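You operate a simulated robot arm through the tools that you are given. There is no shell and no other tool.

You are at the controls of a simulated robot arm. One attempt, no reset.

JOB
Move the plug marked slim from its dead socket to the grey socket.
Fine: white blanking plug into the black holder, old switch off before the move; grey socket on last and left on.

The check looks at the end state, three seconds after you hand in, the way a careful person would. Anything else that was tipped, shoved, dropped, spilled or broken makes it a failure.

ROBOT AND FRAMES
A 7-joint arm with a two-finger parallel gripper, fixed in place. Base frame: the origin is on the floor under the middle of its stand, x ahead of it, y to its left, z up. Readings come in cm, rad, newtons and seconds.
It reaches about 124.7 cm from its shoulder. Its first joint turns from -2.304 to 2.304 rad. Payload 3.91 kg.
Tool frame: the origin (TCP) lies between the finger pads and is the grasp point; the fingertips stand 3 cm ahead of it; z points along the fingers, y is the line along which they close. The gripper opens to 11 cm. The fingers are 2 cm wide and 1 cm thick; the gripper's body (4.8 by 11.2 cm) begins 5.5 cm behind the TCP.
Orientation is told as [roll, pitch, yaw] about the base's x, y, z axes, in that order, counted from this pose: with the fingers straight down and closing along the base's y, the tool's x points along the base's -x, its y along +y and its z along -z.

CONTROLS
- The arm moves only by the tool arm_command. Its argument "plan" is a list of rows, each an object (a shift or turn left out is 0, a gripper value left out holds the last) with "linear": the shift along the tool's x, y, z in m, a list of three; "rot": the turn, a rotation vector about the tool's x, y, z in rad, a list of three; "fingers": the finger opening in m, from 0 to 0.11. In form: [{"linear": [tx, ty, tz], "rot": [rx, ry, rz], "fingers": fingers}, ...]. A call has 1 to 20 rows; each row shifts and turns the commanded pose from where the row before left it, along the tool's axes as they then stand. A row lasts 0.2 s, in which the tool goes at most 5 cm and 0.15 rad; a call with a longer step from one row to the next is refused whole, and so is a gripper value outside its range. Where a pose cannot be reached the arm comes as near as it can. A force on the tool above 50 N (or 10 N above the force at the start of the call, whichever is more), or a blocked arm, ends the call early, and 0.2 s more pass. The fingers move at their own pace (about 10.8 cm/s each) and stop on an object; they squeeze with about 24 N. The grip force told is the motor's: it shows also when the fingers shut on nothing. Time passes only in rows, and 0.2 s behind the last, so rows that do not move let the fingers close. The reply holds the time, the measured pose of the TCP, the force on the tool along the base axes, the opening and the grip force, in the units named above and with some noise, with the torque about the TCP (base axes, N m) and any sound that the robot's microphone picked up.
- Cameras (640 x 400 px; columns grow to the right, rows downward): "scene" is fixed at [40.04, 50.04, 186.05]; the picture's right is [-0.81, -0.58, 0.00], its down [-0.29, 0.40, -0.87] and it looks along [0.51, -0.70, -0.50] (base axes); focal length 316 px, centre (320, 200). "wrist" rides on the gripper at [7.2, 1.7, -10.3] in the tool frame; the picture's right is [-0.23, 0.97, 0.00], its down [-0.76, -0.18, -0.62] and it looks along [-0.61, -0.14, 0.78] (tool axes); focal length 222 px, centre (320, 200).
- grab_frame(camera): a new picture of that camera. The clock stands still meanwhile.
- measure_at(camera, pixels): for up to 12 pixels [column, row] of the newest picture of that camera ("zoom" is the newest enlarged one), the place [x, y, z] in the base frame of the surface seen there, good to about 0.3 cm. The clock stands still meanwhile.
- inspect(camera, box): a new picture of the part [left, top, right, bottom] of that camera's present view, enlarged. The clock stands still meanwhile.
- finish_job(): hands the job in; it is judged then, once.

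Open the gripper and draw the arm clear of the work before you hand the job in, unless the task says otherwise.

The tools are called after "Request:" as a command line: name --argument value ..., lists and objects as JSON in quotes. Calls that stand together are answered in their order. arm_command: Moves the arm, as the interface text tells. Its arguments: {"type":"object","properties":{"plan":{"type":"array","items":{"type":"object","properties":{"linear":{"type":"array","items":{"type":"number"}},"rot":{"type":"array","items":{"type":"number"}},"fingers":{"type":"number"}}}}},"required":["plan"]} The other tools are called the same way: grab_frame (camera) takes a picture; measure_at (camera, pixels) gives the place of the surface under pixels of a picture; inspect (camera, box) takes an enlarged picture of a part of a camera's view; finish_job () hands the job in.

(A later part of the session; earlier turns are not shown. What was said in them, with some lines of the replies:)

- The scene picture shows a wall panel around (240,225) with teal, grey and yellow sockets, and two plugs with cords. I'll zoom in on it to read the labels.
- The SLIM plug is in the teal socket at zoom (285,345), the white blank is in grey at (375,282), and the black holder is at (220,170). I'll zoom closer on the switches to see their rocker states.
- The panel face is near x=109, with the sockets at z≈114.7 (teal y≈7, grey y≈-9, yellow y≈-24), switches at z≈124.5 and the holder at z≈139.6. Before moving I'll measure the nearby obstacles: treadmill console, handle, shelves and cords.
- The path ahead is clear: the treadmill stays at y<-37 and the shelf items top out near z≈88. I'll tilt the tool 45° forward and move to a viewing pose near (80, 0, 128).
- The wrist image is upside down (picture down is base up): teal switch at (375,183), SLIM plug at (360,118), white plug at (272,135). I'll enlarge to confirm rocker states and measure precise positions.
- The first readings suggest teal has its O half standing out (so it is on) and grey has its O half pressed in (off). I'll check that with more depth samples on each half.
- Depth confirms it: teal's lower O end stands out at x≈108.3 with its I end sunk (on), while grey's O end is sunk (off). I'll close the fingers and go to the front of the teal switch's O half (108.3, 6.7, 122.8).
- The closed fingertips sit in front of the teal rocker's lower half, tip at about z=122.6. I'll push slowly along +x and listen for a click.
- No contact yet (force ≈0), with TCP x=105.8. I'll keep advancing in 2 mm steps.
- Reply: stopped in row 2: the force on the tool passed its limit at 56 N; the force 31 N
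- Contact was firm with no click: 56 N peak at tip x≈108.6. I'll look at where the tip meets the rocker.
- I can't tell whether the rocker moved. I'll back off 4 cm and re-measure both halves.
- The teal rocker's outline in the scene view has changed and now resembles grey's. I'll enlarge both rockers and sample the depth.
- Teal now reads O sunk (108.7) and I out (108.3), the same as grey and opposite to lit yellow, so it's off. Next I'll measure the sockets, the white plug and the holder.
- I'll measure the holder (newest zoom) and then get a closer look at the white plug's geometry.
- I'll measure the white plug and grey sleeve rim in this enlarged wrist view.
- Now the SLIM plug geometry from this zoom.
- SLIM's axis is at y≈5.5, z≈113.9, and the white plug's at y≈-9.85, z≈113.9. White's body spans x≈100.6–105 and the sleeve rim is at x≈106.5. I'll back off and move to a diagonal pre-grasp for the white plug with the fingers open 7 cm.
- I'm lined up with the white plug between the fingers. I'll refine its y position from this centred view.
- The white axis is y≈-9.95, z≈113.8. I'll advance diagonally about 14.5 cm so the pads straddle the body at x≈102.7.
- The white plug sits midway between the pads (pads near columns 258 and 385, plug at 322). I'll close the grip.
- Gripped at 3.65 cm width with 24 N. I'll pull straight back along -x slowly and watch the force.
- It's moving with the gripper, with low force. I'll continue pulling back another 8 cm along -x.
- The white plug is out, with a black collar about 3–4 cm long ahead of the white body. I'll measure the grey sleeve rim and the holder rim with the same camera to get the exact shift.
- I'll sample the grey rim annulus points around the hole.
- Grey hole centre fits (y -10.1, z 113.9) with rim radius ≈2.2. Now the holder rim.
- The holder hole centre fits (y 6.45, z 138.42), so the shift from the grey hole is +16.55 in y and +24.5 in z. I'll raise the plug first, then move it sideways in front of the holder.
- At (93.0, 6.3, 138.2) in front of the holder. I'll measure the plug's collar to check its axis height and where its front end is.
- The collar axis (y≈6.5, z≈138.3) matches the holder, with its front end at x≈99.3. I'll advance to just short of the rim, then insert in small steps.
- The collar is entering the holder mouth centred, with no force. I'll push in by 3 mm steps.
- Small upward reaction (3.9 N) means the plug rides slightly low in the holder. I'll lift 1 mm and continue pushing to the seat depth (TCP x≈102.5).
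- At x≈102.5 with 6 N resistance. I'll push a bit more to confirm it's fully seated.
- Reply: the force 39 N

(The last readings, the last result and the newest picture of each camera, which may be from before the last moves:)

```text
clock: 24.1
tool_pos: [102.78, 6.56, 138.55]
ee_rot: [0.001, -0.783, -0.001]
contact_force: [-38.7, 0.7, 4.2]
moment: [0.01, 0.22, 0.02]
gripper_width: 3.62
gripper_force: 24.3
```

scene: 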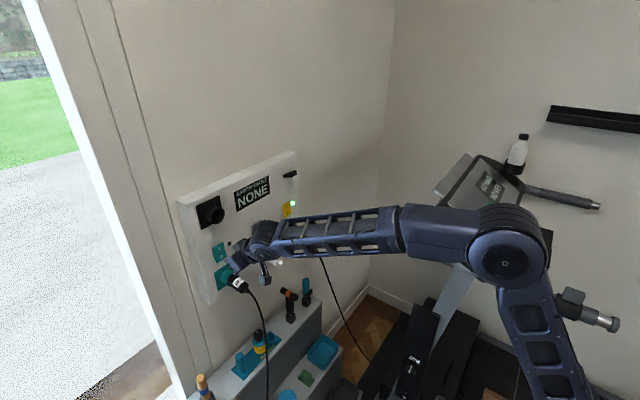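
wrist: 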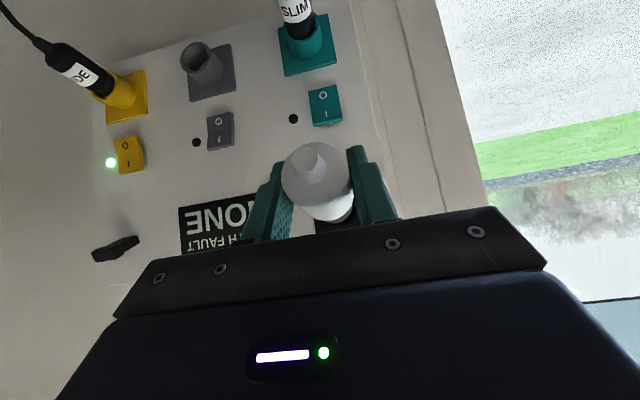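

It's hard against its seat (38.7 N at x≈102.8). I'll relieve the push by about 3 mm, then open the fingers.

Request:
arm_command --plan '[{"linear": [0.0021, 0, -0.0021]}, {}]'

```text
clock: 24.8
tool_pos: [102.87, 6.34, 138.44]
ee_rot: [0.0, -0.782, -0.001]
contact_force: [9.6, 3.2, 11.4]
moment: [0.02, -0.61, 0.15]
gripper_width: 3.61
gripper_force: 23.7
```

The seat now holds against a light pull (+9.6 N), so it's retained. I'll open the fingers.

Request:
arm_command --plan '[{"linear": [-0.0007, 0, 0.0007], "fingers": 0.037}, {"fingers": 0.045}, {"fingers": 0.07}, {}]'

Request:
grab_frame --camera "wrist"

```text
clock: 25.8
tool_pos: [102.82, 6.38, 138.47]
ee_rot: [0.0, -0.779, -0.002]
contact_force: [-0.5, 0.4, -0.1]
moment: [0.02, 0.0, -0.01]
gripper_width: 7.0
gripper_force: 0.1
```

```text
taken
```

wrist: 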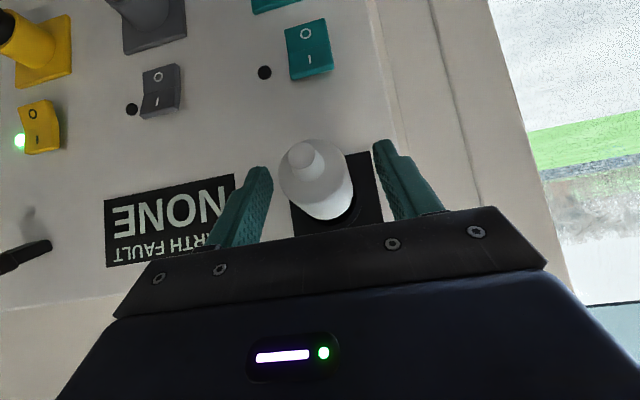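

Released; the white plug stays put in the holder. I'll retreat diagonally and check it.

Request:
arm_command --plan '[{"linear": [0, 0, -0.02]}, {"linear": [0, 0, -0.04]}, {"linear": [0, 0, -0.045]}, {"linear": [0, 0, -0.045]}, {}]'

Request:
grab_frame --camera "wrist"

Request:
inspect --camera "scene" --box '[180, 160, 310, 260]'

```text
clock: 26.9
tool_pos: [92.13, 6.67, 148.92]
ee_rot: [0.0, -0.778, -0.001]
contact_force: [0.5, 0.6, -0.9]
moment: [0.03, -0.02, 0.01]
gripper_width: 7.02
gripper_force: 0.0
```

```text
taken
```

wrist: 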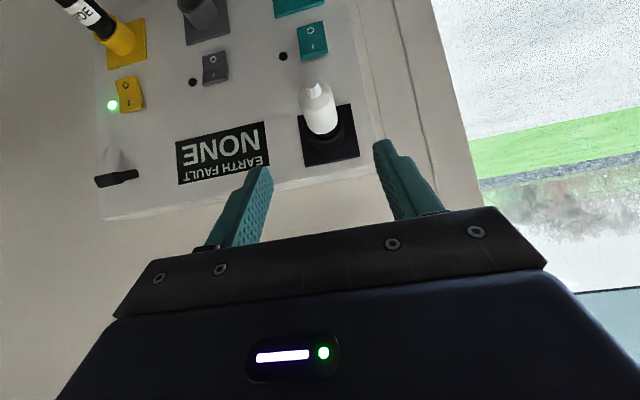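

```text
4.00 times, centred on (245, 210) of scene
```

zoom: 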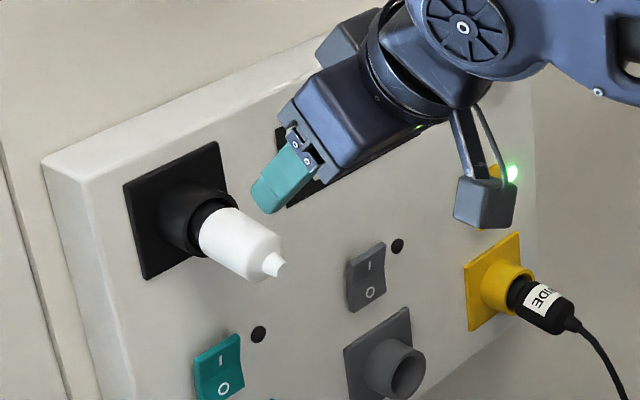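

The white plug sits straight in the holder. I'll check its depth and confirm the teal switch is still off before moving on.

Request:
measure_at --camera "zoom" --pixels '[[277, 264], [240, 232], [215, 205], [212, 240], [235, 345], [205, 360], [238, 390]]'

Request:
inspect --camera "wrist" --box '[170, 10, 370, 180]'

```text
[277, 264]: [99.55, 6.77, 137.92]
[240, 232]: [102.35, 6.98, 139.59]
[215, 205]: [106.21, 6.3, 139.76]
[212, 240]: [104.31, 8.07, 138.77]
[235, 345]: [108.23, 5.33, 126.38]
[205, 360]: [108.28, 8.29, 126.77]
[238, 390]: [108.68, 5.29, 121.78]
```

```text
2.35 times, centred on (270, 95) of wrist
```

zoom: 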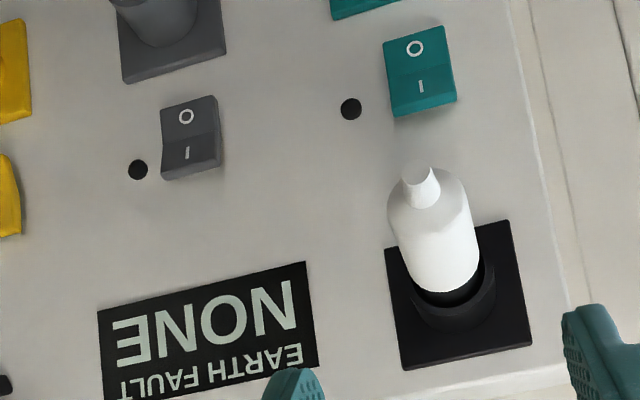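

White is seated (nub x≈99.5) and teal remains off. Now I'll go down to the pre-grasp in front of SLIM, keeping x back at about 90.

Request:
arm_command --plan '[{"linear": [0.0142, -0.0058, -0.0141]}, {"linear": [0.0285, -0.0057, 0.0287]}, {"linear": [0.0285, 0, 0.0287]}, {"linear": [0.0285, 0, 0.0287]}, {"linear": [0.0285, 0, 0.0287]}, {"linear": [0.0285, 0, 0.0287]}, {"linear": [0.0285, 0, 0.0287]}, {}]'

Request:
grab_frame --camera "wrist"

Request:
grab_frame --camera "scene"

```text
clock: 28.8
tool_pos: [90.36, 5.28, 124.8]
ee_rot: [0.0, -0.781, -0.002]
contact_force: [0.5, 0.1, -0.7]
moment: [0.02, 0.0, -0.03]
gripper_width: 7.01
gripper_force: 0.0
```

```text
taken
```

wrist: 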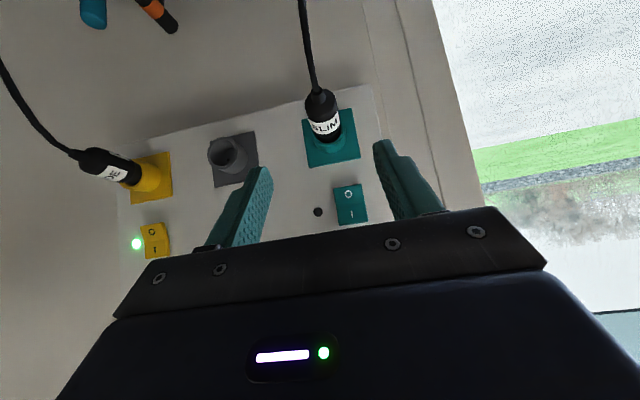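

```text
taken
```

scene: 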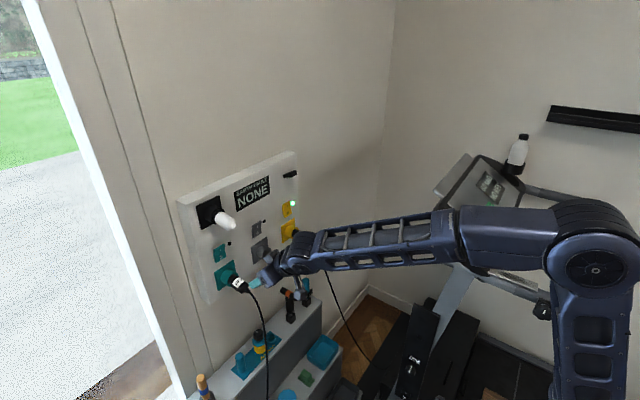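

I'm in front of SLIM with the plug between the pads. I'll measure its body edges and the cord path from this view.

Request:
inspect --camera "wrist" --box '[280, 40, 370, 170]'

Request:
measure_at --camera "wrist" --pixels '[[308, 105], [335, 99], [313, 133], [340, 126], [322, 110], [325, 125], [328, 137], [316, 90], [312, 70], [306, 40], [303, 20], [301, 4]]'

```text
3.08 times, centred on (325, 105) of wrist
```

zoom: 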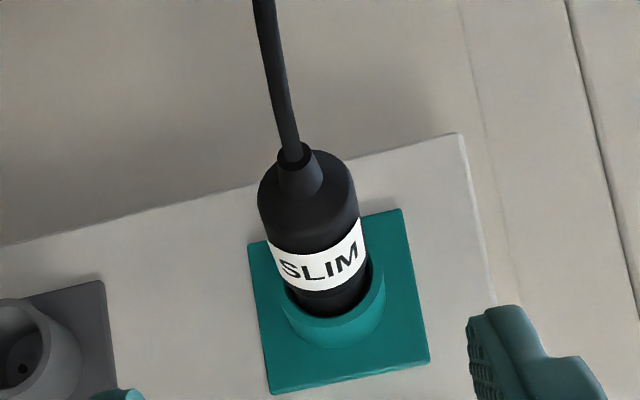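

```text
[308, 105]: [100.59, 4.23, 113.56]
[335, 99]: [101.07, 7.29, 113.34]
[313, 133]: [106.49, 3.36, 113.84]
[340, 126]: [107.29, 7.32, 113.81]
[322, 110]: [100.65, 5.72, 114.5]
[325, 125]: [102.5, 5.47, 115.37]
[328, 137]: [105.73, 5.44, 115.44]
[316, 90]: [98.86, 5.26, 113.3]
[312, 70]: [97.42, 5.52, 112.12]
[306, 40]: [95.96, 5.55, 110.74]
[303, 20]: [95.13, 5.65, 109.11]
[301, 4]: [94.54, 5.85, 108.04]
```

SLIM's axis is at y≈5.55, z≈113.85, and its cord falls away well below the gripper's approach. I'll advance diagonally to straddle the body at x≈102.5.

Request:
arm_command --plan '[{"linear": [-0.0022, 0.002, 0.037]}, {"linear": [-0.0022, 0, 0.037]}, {"linear": [-0.0022, 0, 0.037]}, {"linear": [-0.0022, 0, 0.032]}, {"linear": [0, 0, 0.0195]}, {}]'

Request:
grab_frame --camera "wrist"

Request:
inspect --camera "scene" --box '[190, 230, 290, 310]'

```text
clock: 30.1
tool_pos: [102.48, 5.75, 113.87]
ee_rot: [-0.001, -0.779, -0.002]
contact_force: [-0.2, -0.2, -0.7]
moment: [0.02, 0.0, 0.03]
gripper_width: 7.02
gripper_force: 0.1
```

```text
taken
```

wrist: 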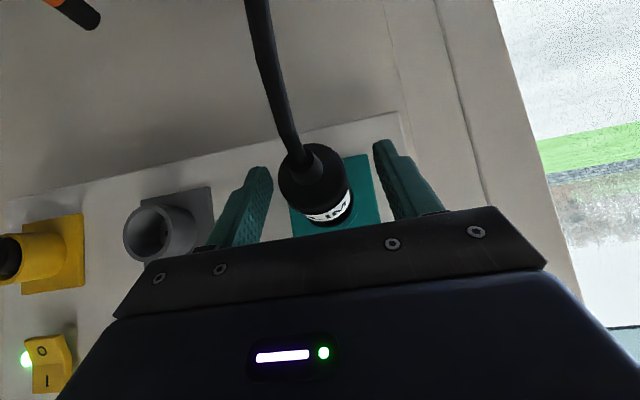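

```text
5.00 times, centred on (240, 270) of scene
```

zoom: 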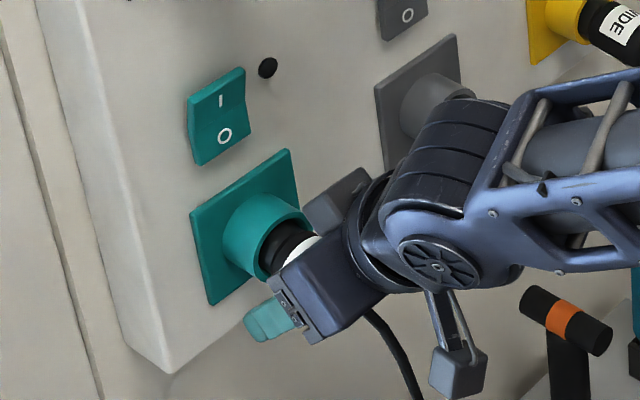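

SLIM is between the pads (centre column ≈317 against the midline 321). I'll nudge 1.5 mm and close the grip.

Request:
arm_command --plan '[{"linear": [0, -0.0015, 0], "fingers": 0.045}, {"fingers": 0.0}, {}, {}]'

Request:
grab_frame --camera "wrist"

```text
clock: 31.1
tool_pos: [102.48, 5.49, 113.71]
ee_rot: [0.001, -0.781, -0.002]
contact_force: [0.2, -0.5, 0.1]
moment: [-0.01, -0.01, -0.03]
gripper_width: 3.63
gripper_force: 23.9
```

```text
taken
```

wrist: 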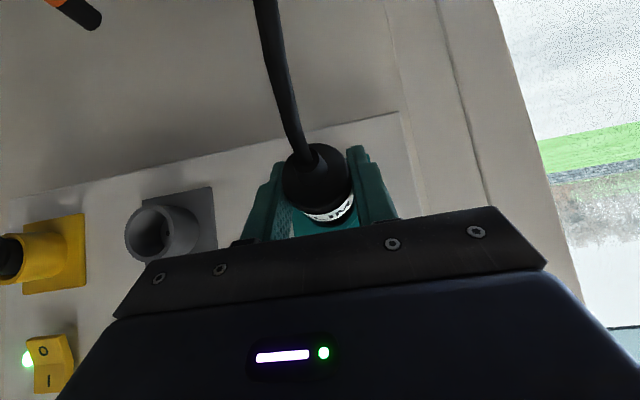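

Gripped at 3.63 cm. I'll pull SLIM straight out along -x, slowly at first.

Request:
arm_command --plan '[{"linear": [0.00213, 0, -0.00211]}, {"linear": [0.00213, 0, -0.00211]}, {"linear": [0.00213, 0, -0.00211]}, {"linear": [0.00213, 0, -0.00211]}, {"linear": [0.00213, 0, -0.00211]}, {"linear": [0.00355, 0, -0.00352]}, {"linear": [0.00355, 0, -0.00352]}, {"linear": [0.00355, 0, -0.00352]}, {"linear": [0.00355, 0, -0.00352]}]'

Request:
grab_frame --camera "wrist"

Request:
inspect --camera "scene" --box '[190, 200, 310, 310]'

```text
clock: 33.1
tool_pos: [98.88, 5.5, 113.69]
ee_rot: [0.002, -0.781, -0.003]
contact_force: [-0.4, -0.3, 0.3]
moment: [-0.01, -0.02, 0.01]
gripper_width: 3.62
gripper_force: 23.7
```

```text
taken
```

wrist: 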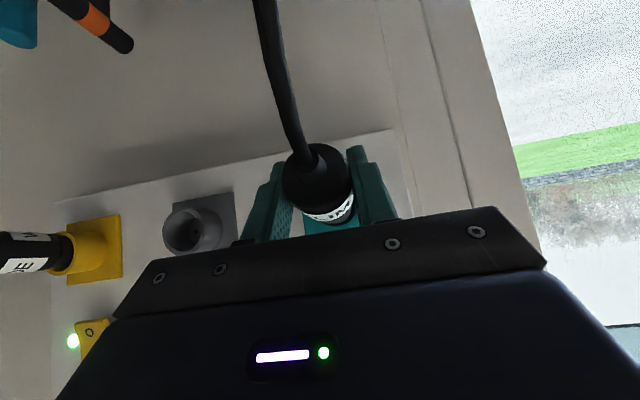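

```text
3.64 times, centred on (250, 255) of scene
```

zoom: 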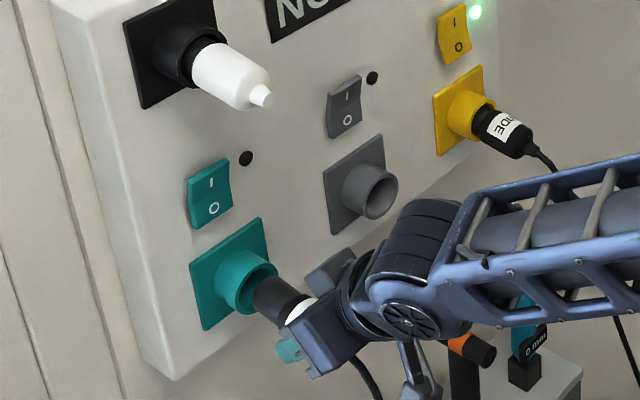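

SLIM's prong end is nearly clear of the teal sleeve. I'll back off 5 cm more, then measure the teal rim for the exact offset to grey.

Request:
arm_command --plan '[{"linear": [0.0071, 0, -0.007]}, {"linear": [0.0071, 0, -0.007]}, {"linear": [0.0107, 0, -0.0106]}, {"linear": [0.0107, 0, -0.0106]}, {}]'

Request:
inspect --camera "scene" --box '[205, 255, 260, 305]'

Request:
grab_frame --camera "wrist"

```text
clock: 34.4
tool_pos: [93.74, 5.48, 113.59]
ee_rot: [-0.002, -0.783, -0.002]
contact_force: [-0.5, 0.0, -1.2]
moment: [0.0, 0.03, 0.02]
gripper_width: 3.61
gripper_force: 23.9
```

```text
8.00 times, centred on (232, 280) of scene
```

zoom: 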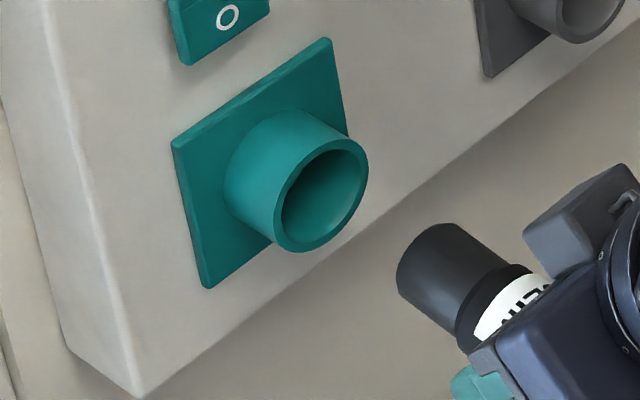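

```text
taken
```

wrist: 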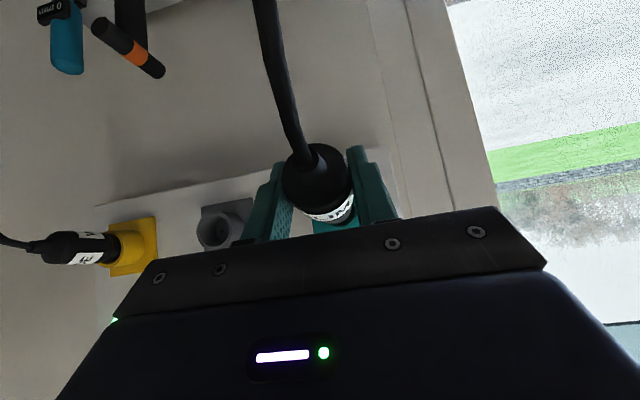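

SLIM is fully out and the teal rim is visible. I'll measure the teal rim and the plug's front part.

Request:
measure_at --camera "zoom" --pixels '[[277, 220], [286, 242], [305, 248], [330, 236], [352, 210], [364, 180], [363, 155], [348, 141], [326, 147], [425, 235], [450, 230], [430, 300]]'

```text
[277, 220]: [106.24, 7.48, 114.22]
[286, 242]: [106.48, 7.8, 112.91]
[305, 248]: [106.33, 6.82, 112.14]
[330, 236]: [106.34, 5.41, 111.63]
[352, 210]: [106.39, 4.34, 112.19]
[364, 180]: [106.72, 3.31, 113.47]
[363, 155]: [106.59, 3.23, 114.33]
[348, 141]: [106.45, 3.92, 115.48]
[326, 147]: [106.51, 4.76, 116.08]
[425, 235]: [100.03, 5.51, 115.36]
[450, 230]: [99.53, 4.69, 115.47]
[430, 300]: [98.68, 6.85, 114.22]
```

The teal hole centre fits (5.5, 113.9), so the shift to grey is -15.6 in y at the same height. I'll move sideways gently so the cord doesn't swing.

Request:
arm_command --plan '[{"linear": [0, -0.0195, 0]}, {"linear": [0, -0.0195, 0]}, {"linear": [0, -0.0195, 0]}, {"linear": [0, -0.0195, 0]}, {"linear": [0, -0.0195, 0]}, {"linear": [0, -0.0195, 0]}, {"linear": [0, -0.0195, 0]}, {"linear": [0, -0.0195, 0]}, {}, {}]'

Request:
grab_frame --camera "scene"

Request:
inspect --camera "scene" --box '[235, 225, 305, 285]'

Request:
grab_frame --camera "wrist"

```text
clock: 36.5
tool_pos: [93.74, -10.13, 113.51]
ee_rot: [0.001, -0.781, -0.002]
contact_force: [-0.2, -0.1, 0.7]
moment: [0.01, 0.03, -0.03]
gripper_width: 3.61
gripper_force: 24.0
```

```text
taken
```

scene: 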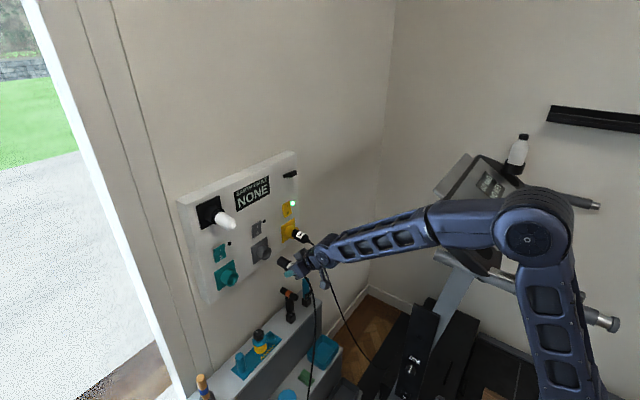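

```text
6.67 times, centred on (270, 255) of scene
```

zoom: 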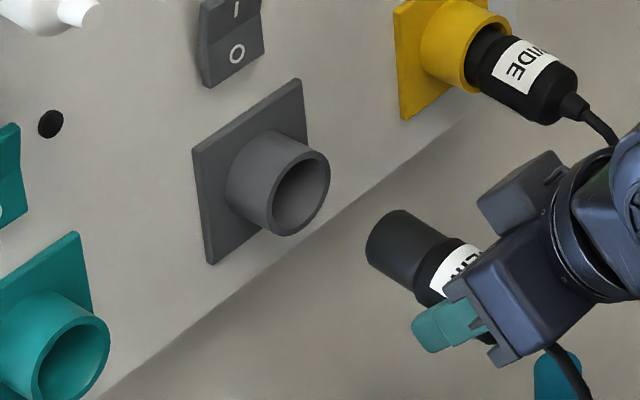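

```text
taken
```

wrist: 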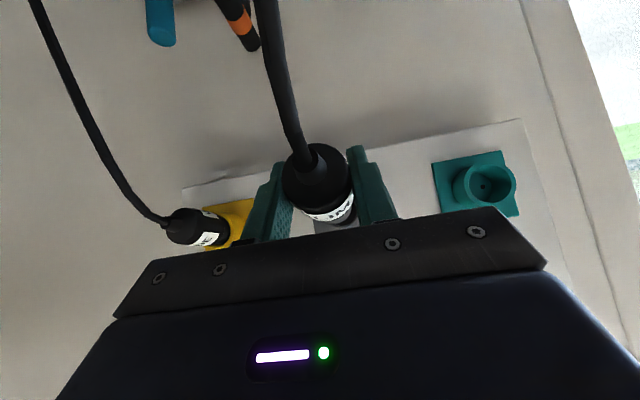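

Grey mouth is clear, and SLIM is lined up at (93.7, -10.1, 113.5). I'll check the collar's position relative to the grey hole axis.

Request:
measure_at --camera "zoom" --pixels '[[372, 240], [385, 222], [400, 213], [415, 217], [430, 224], [400, 240], [415, 250], [380, 265], [395, 282], [410, 272], [440, 233], [425, 270]]'

```text
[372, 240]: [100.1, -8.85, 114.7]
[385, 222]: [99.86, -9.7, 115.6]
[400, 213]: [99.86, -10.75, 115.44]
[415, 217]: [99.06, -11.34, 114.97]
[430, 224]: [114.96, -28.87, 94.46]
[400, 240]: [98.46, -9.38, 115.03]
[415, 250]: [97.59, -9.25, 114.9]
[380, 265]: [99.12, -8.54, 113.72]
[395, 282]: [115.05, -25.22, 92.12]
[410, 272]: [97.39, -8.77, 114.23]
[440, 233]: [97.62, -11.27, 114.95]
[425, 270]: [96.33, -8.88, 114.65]
```

The collar centre (≈-10.1, ≈113.9) matches the grey hole and its front is at x≈100.1. I'll advance to the rim.

Request:
arm_command --plan '[{"linear": [-0.0145, 0, 0.0138]}, {"linear": [-0.0145, 0, 0.0138]}, {"linear": [-0.0142, 0, 0.0141]}, {}]'

Request:
inspect --camera "scene" --box '[235, 225, 305, 285]'

```text
clock: 37.5
tool_pos: [99.86, -10.09, 113.77]
ee_rot: [0.0, -0.779, -0.003]
contact_force: [-0.4, 0.4, 0.3]
moment: [0.02, -0.08, 0.06]
gripper_width: 3.63
gripper_force: 23.7
```

```text
6.67 times, centred on (270, 255) of scene
```

zoom: 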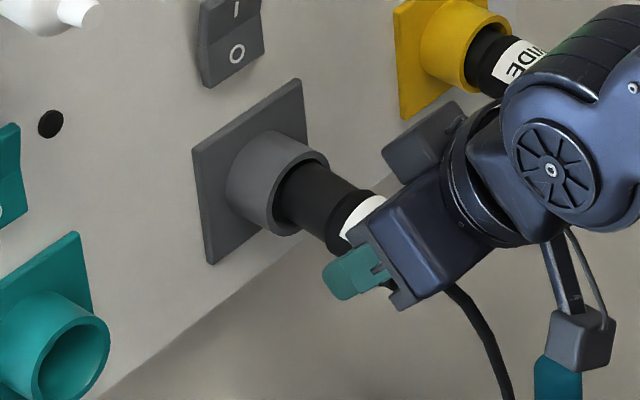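

The collar is entering the grey sleeve centred. I'll insert in 3 mm steps.

Request:
arm_command --plan '[{"linear": [-0.00213, 0, 0.00211]}, {"linear": [-0.00213, 0, 0.00211]}, {"linear": [-0.00213, 0, 0.00211]}, {"linear": [-0.00213, 0, 0.00211]}, {"linear": [-0.00213, 0, 0.00211]}, {"linear": [-0.00213, 0, 0.00211]}, {"linear": [-0.00213, 0, 0.00211]}, {"linear": [-0.00142, 0, 0.00141]}]'

```text
clock: 39.4
tool_pos: [102.07, -10.11, 113.69]
ee_rot: [0.0, -0.779, -0.001]
contact_force: [-3.8, -1.0, -7.8]
moment: [-0.01, 0.4, -0.02]
gripper_width: 3.6
gripper_force: 24.0
```

The -7.8 N z reaction suggests I'm about 1 mm high. I'll lower slightly and continue to seat depth.

Request:
arm_command --plan '[{"linear": [0.0006, 0, 0.0006]}, {"linear": [-0.00142, 0, 0.0014]}, {"linear": [-0.00142, 0, 0.0014]}, {"linear": [-0.00142, 0, 0.0014]}, {}]'

```text
clock: 40.5
tool_pos: [102.61, -10.1, 113.77]
ee_rot: [-0.001, -0.78, -0.003]
contact_force: [-37.7, 0.2, 4.0]
moment: [-0.02, 0.34, 0.06]
gripper_width: 3.62
gripper_force: 24.3
```

Seated hard at x≈102.6 (37.7 N), matching the depth it had in teal. I'll relieve the push and check that it holds.

Request:
arm_command --plan '[{"linear": [0.0018, 0, -0.0018]}, {}]'

Request:
inspect --camera "scene" --box '[235, 225, 305, 285]'

```text
clock: 41.1
tool_pos: [102.45, -10.26, 113.82]
ee_rot: [0.001, -0.783, -0.002]
contact_force: [1.6, 2.4, -0.1]
moment: [0.0, -0.03, 0.15]
gripper_width: 3.65
gripper_force: 24.6
```

```text
6.67 times, centred on (270, 255) of scene
```

zoom: 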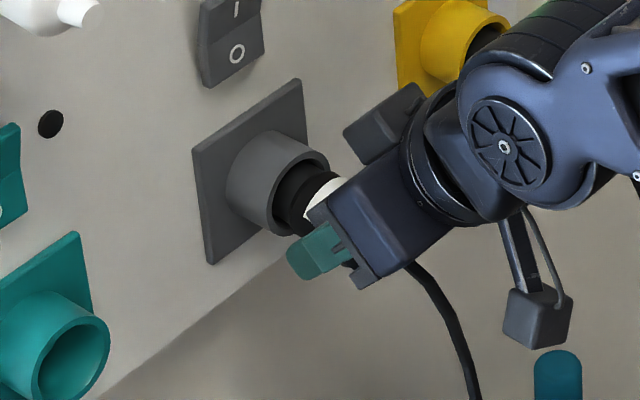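

The force is near zero and the plug is seated. I'll open the fingers and back off diagonally.

Request:
arm_command --plan '[{"fingers": 0.037}, {"fingers": 0.045}, {"fingers": 0.07}, {}, {"linear": [0, 0, -0.02]}, {"linear": [0, 0, -0.04]}, {"linear": [0, 0, -0.045]}, {"linear": [0, 0, -0.045]}, {}]'

Request:
grab_frame --camera "wrist"

Request:
inspect --camera "scene" --box '[180, 160, 340, 300]'

```text
clock: 43.1
tool_pos: [92.19, -10.17, 124.34]
ee_rot: [-0.001, -0.78, -0.002]
contact_force: [0.3, 0.0, -0.8]
moment: [-0.01, -0.06, -0.04]
gripper_width: 7.01
gripper_force: 0.0
```

```text
taken
```

wrist: 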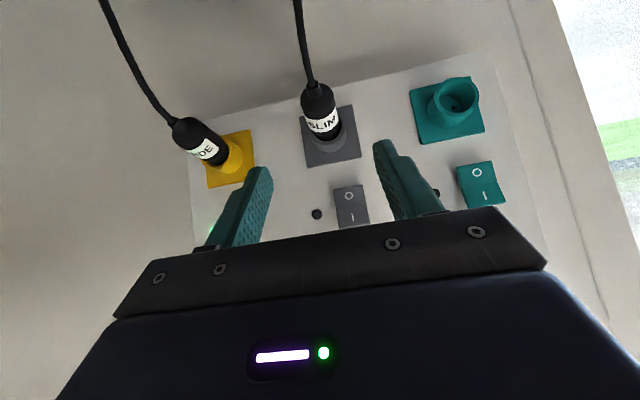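

```text
2.86 times, centred on (260, 230) of scene
```

zoom: 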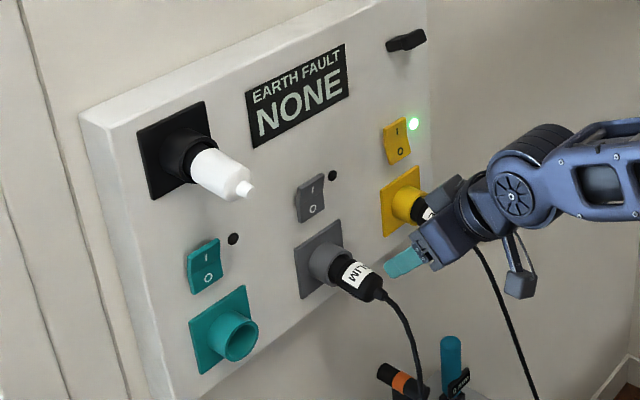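

SLIM sits in the grey socket. I'll verify its depth against the earlier values (strain relief end x≈99.3, body top z≈115.4).

Request:
inspect --camera "wrist" --box '[280, 60, 370, 180]'

Request:
measure_at --camera "wrist" --pixels '[[314, 86], [317, 100], [320, 115], [323, 128], [303, 105], [333, 98], [328, 140], [345, 195], [352, 217], [338, 192], [362, 188], [350, 205]]'

```text
3.33 times, centred on (325, 120) of wrist
```

zoom: 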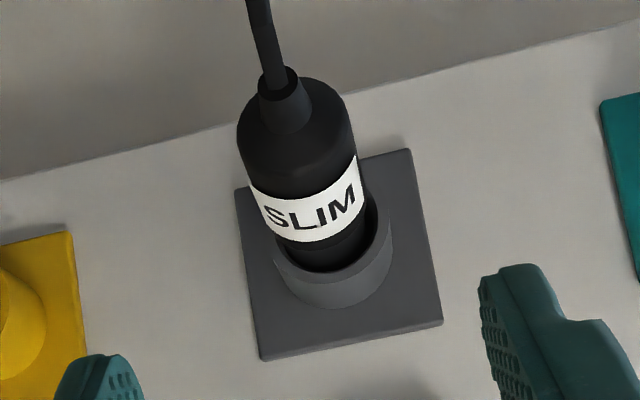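

```text
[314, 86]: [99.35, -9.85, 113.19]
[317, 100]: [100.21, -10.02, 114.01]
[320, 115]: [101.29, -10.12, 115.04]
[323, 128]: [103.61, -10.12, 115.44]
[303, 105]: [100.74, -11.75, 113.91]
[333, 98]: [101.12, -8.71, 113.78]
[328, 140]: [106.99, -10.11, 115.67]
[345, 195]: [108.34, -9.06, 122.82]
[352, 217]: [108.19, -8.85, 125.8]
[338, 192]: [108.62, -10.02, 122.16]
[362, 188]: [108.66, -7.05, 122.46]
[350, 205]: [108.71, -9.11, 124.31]
```

SLIM is fully seated at the same depth as before, with its end at x≈99.35. Now for the grey switch: I'll close the fingers and go in front of its upper I half (y≈-8.8, z≈126).

Request:
arm_command --plan '[{"fingers": 0.0}, {}, {"linear": [-0.0292, 0.0046, 0.0146]}, {"linear": [-0.0292, 0.0046, 0.0146]}, {"linear": [-0.0292, 0.0045, 0.0145]}, {}]'

Request:
grab_frame --camera "wrist"

Request:
inspect --camera "scene" --box '[225, 205, 305, 275]'

```text
clock: 44.5
tool_pos: [101.13, -8.84, 127.37]
ee_rot: [-0.001, -0.781, -0.002]
contact_force: [0.1, -0.7, 0.4]
moment: [0.01, -0.03, 0.0]
gripper_width: 0.0
gripper_force: 23.8
```

```text
taken
```

wrist: 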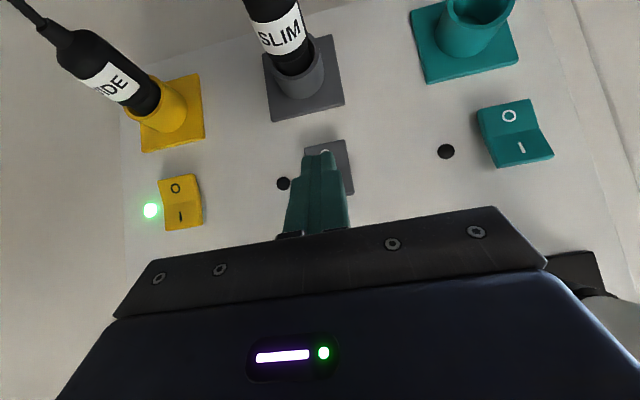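

```text
5.71 times, centred on (265, 240) of scene
```

zoom: 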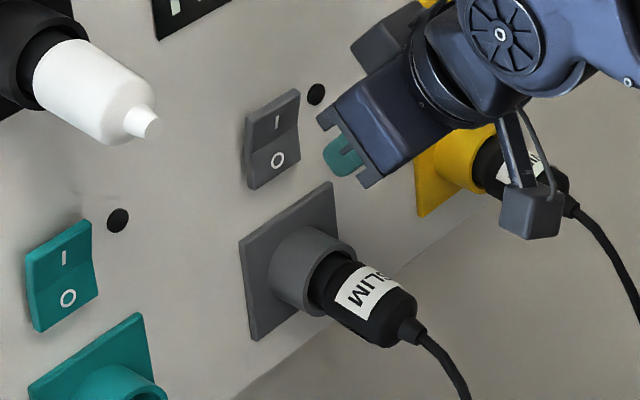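

The tip is in front of the grey rocker's upper half. I'll push forward in +x, in small steps near contact.

Request:
arm_command --plan '[{"linear": [-0.0085, 0, 0.0084]}, {"linear": [-0.0085, 0, 0.0084]}, {"linear": [-0.0078, 0, 0.0077]}, {"linear": [-0.00142, 0, 0.00141]}, {"linear": [-0.00142, 0, 0.00141]}, {"linear": [-0.00142, 0, 0.00141]}, {"linear": [-0.00142, 0, 0.00141]}, {"linear": [-0.00142, 0, 0.00141]}, {"linear": [-0.00142, 0, 0.00141]}, {"linear": [-0.00142, 0, 0.00141]}]'

Request:
grab_frame --camera "wrist"

Request:
inspect --camera "scene" --box '[225, 205, 305, 275]'

```text
clock: 46.8
tool_pos: [105.81, -8.88, 127.26]
ee_rot: [-0.001, -0.776, -0.001]
contact_force: [-43.1, 4.3, -5.8]
moment: [-0.02, 0.77, 0.14]
gripper_width: 0.04
gripper_force: 25.1
```

```text
taken
```

wrist: 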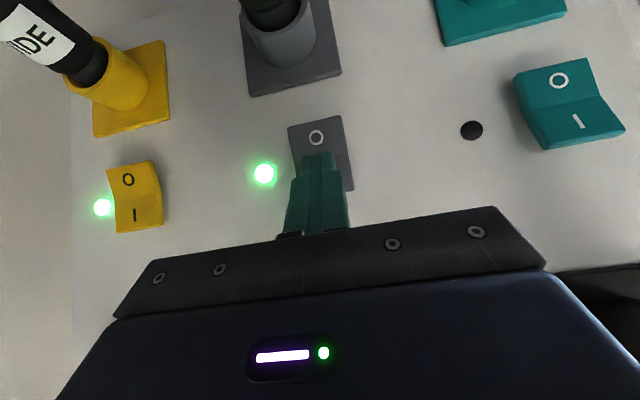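

```text
5.71 times, centred on (265, 240) of scene
```

zoom: 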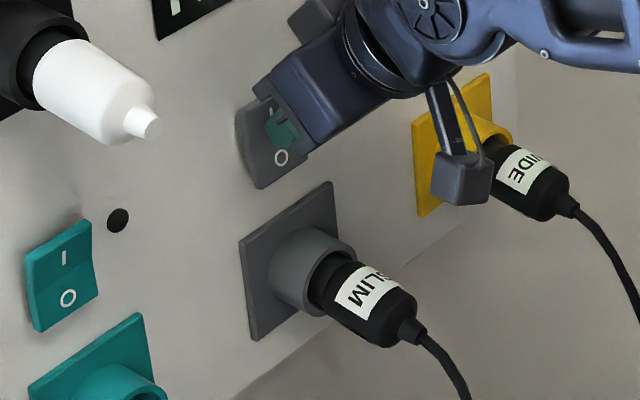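

The grey lamp now glows green (wrist pixel (264,173)), so the socket is on. I'll back straight off along -x and check everything.

Request:
arm_command --plan '[{"linear": [0.0071, 0, -0.007]}, {"linear": [0.0142, 0, -0.0141]}, {"linear": [0.0213, 0, -0.0211]}, {"linear": [0.0284, 0, -0.0282]}, {"linear": [0.0284, 0, -0.0282]}, {"linear": [0.0284, 0, -0.0282]}, {"linear": [0.0284, 0, -0.0282], "fingers": 0.06}, {}]'

Request:
grab_frame --camera "wrist"

Request:
grab_frame --camera "scene"

Request:
inspect --camera "scene" --box '[170, 145, 330, 305]'

```text
clock: 48.5
tool_pos: [83.89, -8.94, 127.63]
ee_rot: [0.001, -0.78, -0.001]
contact_force: [0.3, -0.5, 0.5]
moment: [0.0, 0.0, 0.02]
gripper_width: 5.99
gripper_force: 0.1
```

```text
taken
```

wrist: 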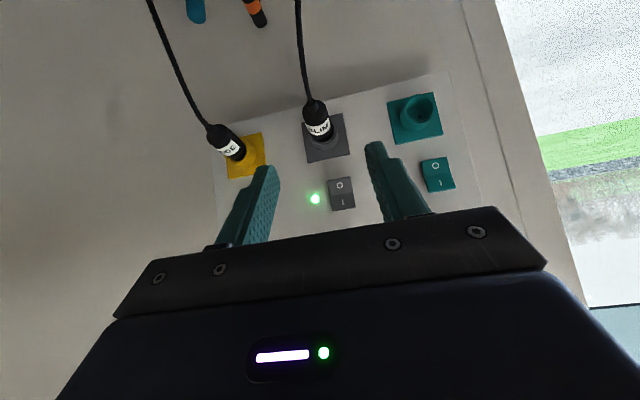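

```text
taken
```

scene: 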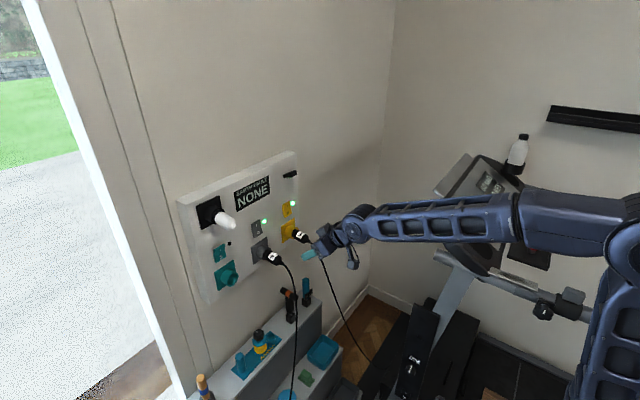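

```text
2.50 times, centred on (250, 225) of scene
```

zoom: 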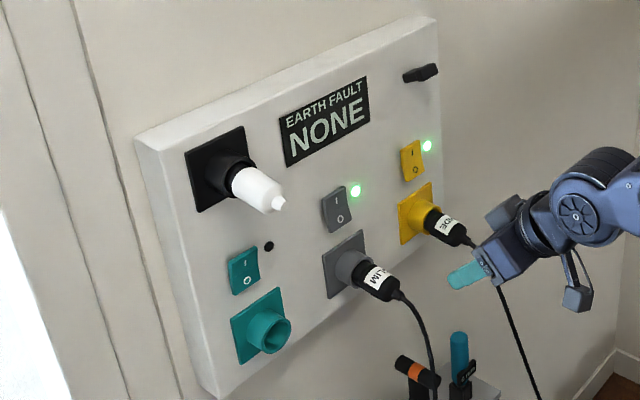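

Both the grey and yellow lamps are lit, teal is off and empty, white is in the holder, and the display still reads NONE. I'll draw the arm further back, wait a few seconds, and check the shelf items and the panel once more.

Request:
arm_command --plan '[{"linear": [0.005, 0, -0.045]}, {"linear": [0.005, 0, -0.045]}, {"linear": [0.005, 0, -0.045]}, {"linear": [0.005, 0, -0.045]}, {"linear": [0.005, 0.02, -0.04]}, {"linear": [0.005, 0.02, -0.04]}, {}, {}, {}, {}, {}, {}, {}, {}, {}, {}, {}, {}]'

Request:
inspect --camera "scene" --box '[170, 145, 330, 305]'

Request:
inspect --camera "scene" --box '[180, 260, 380, 400]'

Request:
grab_frame --camera "wrist"

```text
clock: 52.4
tool_pos: [64.04, -4.62, 144.15]
ee_rot: [-0.001, -0.779, -0.002]
contact_force: [0.3, -0.2, -0.2]
moment: [0.01, 0.0, -0.01]
gripper_width: 6.01
gripper_force: 0.0
```

```text
2.50 times, centred on (250, 225) of scene
```

zoom: 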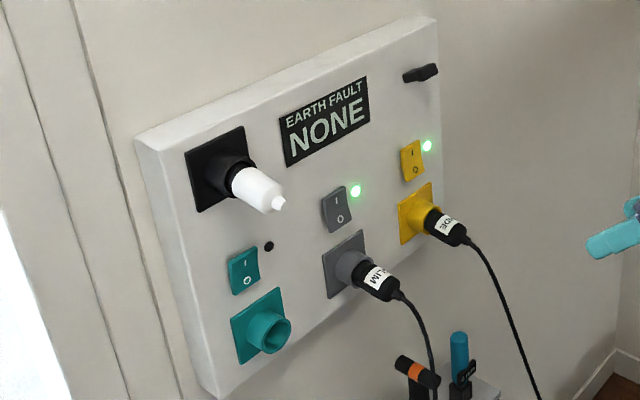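

```text
2.86 times, centred on (280, 330) of scene
```

zoom: 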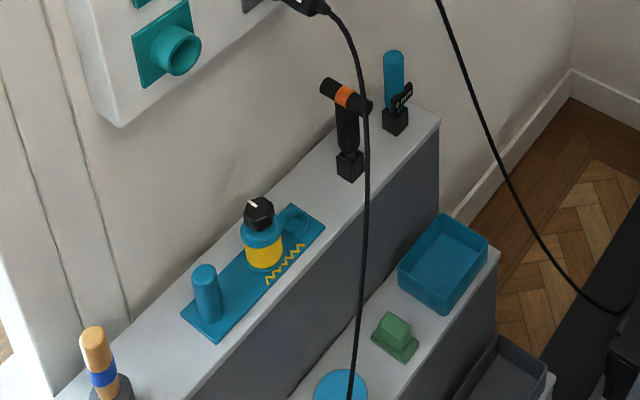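

```text
taken
```

wrist: 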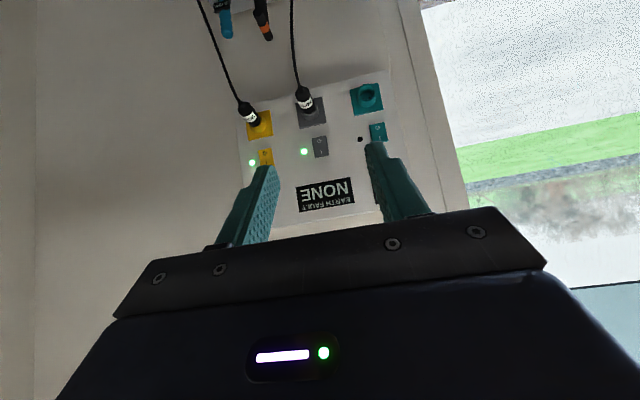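

After several seconds the grey lamp is still lit with SLIM in grey. The white plug is in the holder, teal is off, yellow is untouched and the shelf items haven't moved. The gripper is open and the arm is well clear, so I'm handing in.

Request:
finish_job

```text
The job is handed in.
```

The SLIM plug is now in the grey socket, and that socket is switched on with its green lamp lit.

- **Old switch:** I turned the teal switch off before moving anything. A depth check showed its O side pressed in.
- **White blanking plug:** I took it out of the grey socket and pushed it into the black holder until it stopped. It held against a light pull.
- **SLIM plug:** I moved it from the teal socket to the grey one and pushed it in to the same depth as before.
- **Grey switch:** I turned it on last and left it on. The lamp was still lit a few seconds later.

The yellow socket's plug and switch were left alone, and its lamp is still lit. The display still reads "EARTH FAULT NONE", and the items on the shelf hadn't moved. The arm is back with the gripper open, and the job is handed in; I haven't seen the result of the check.
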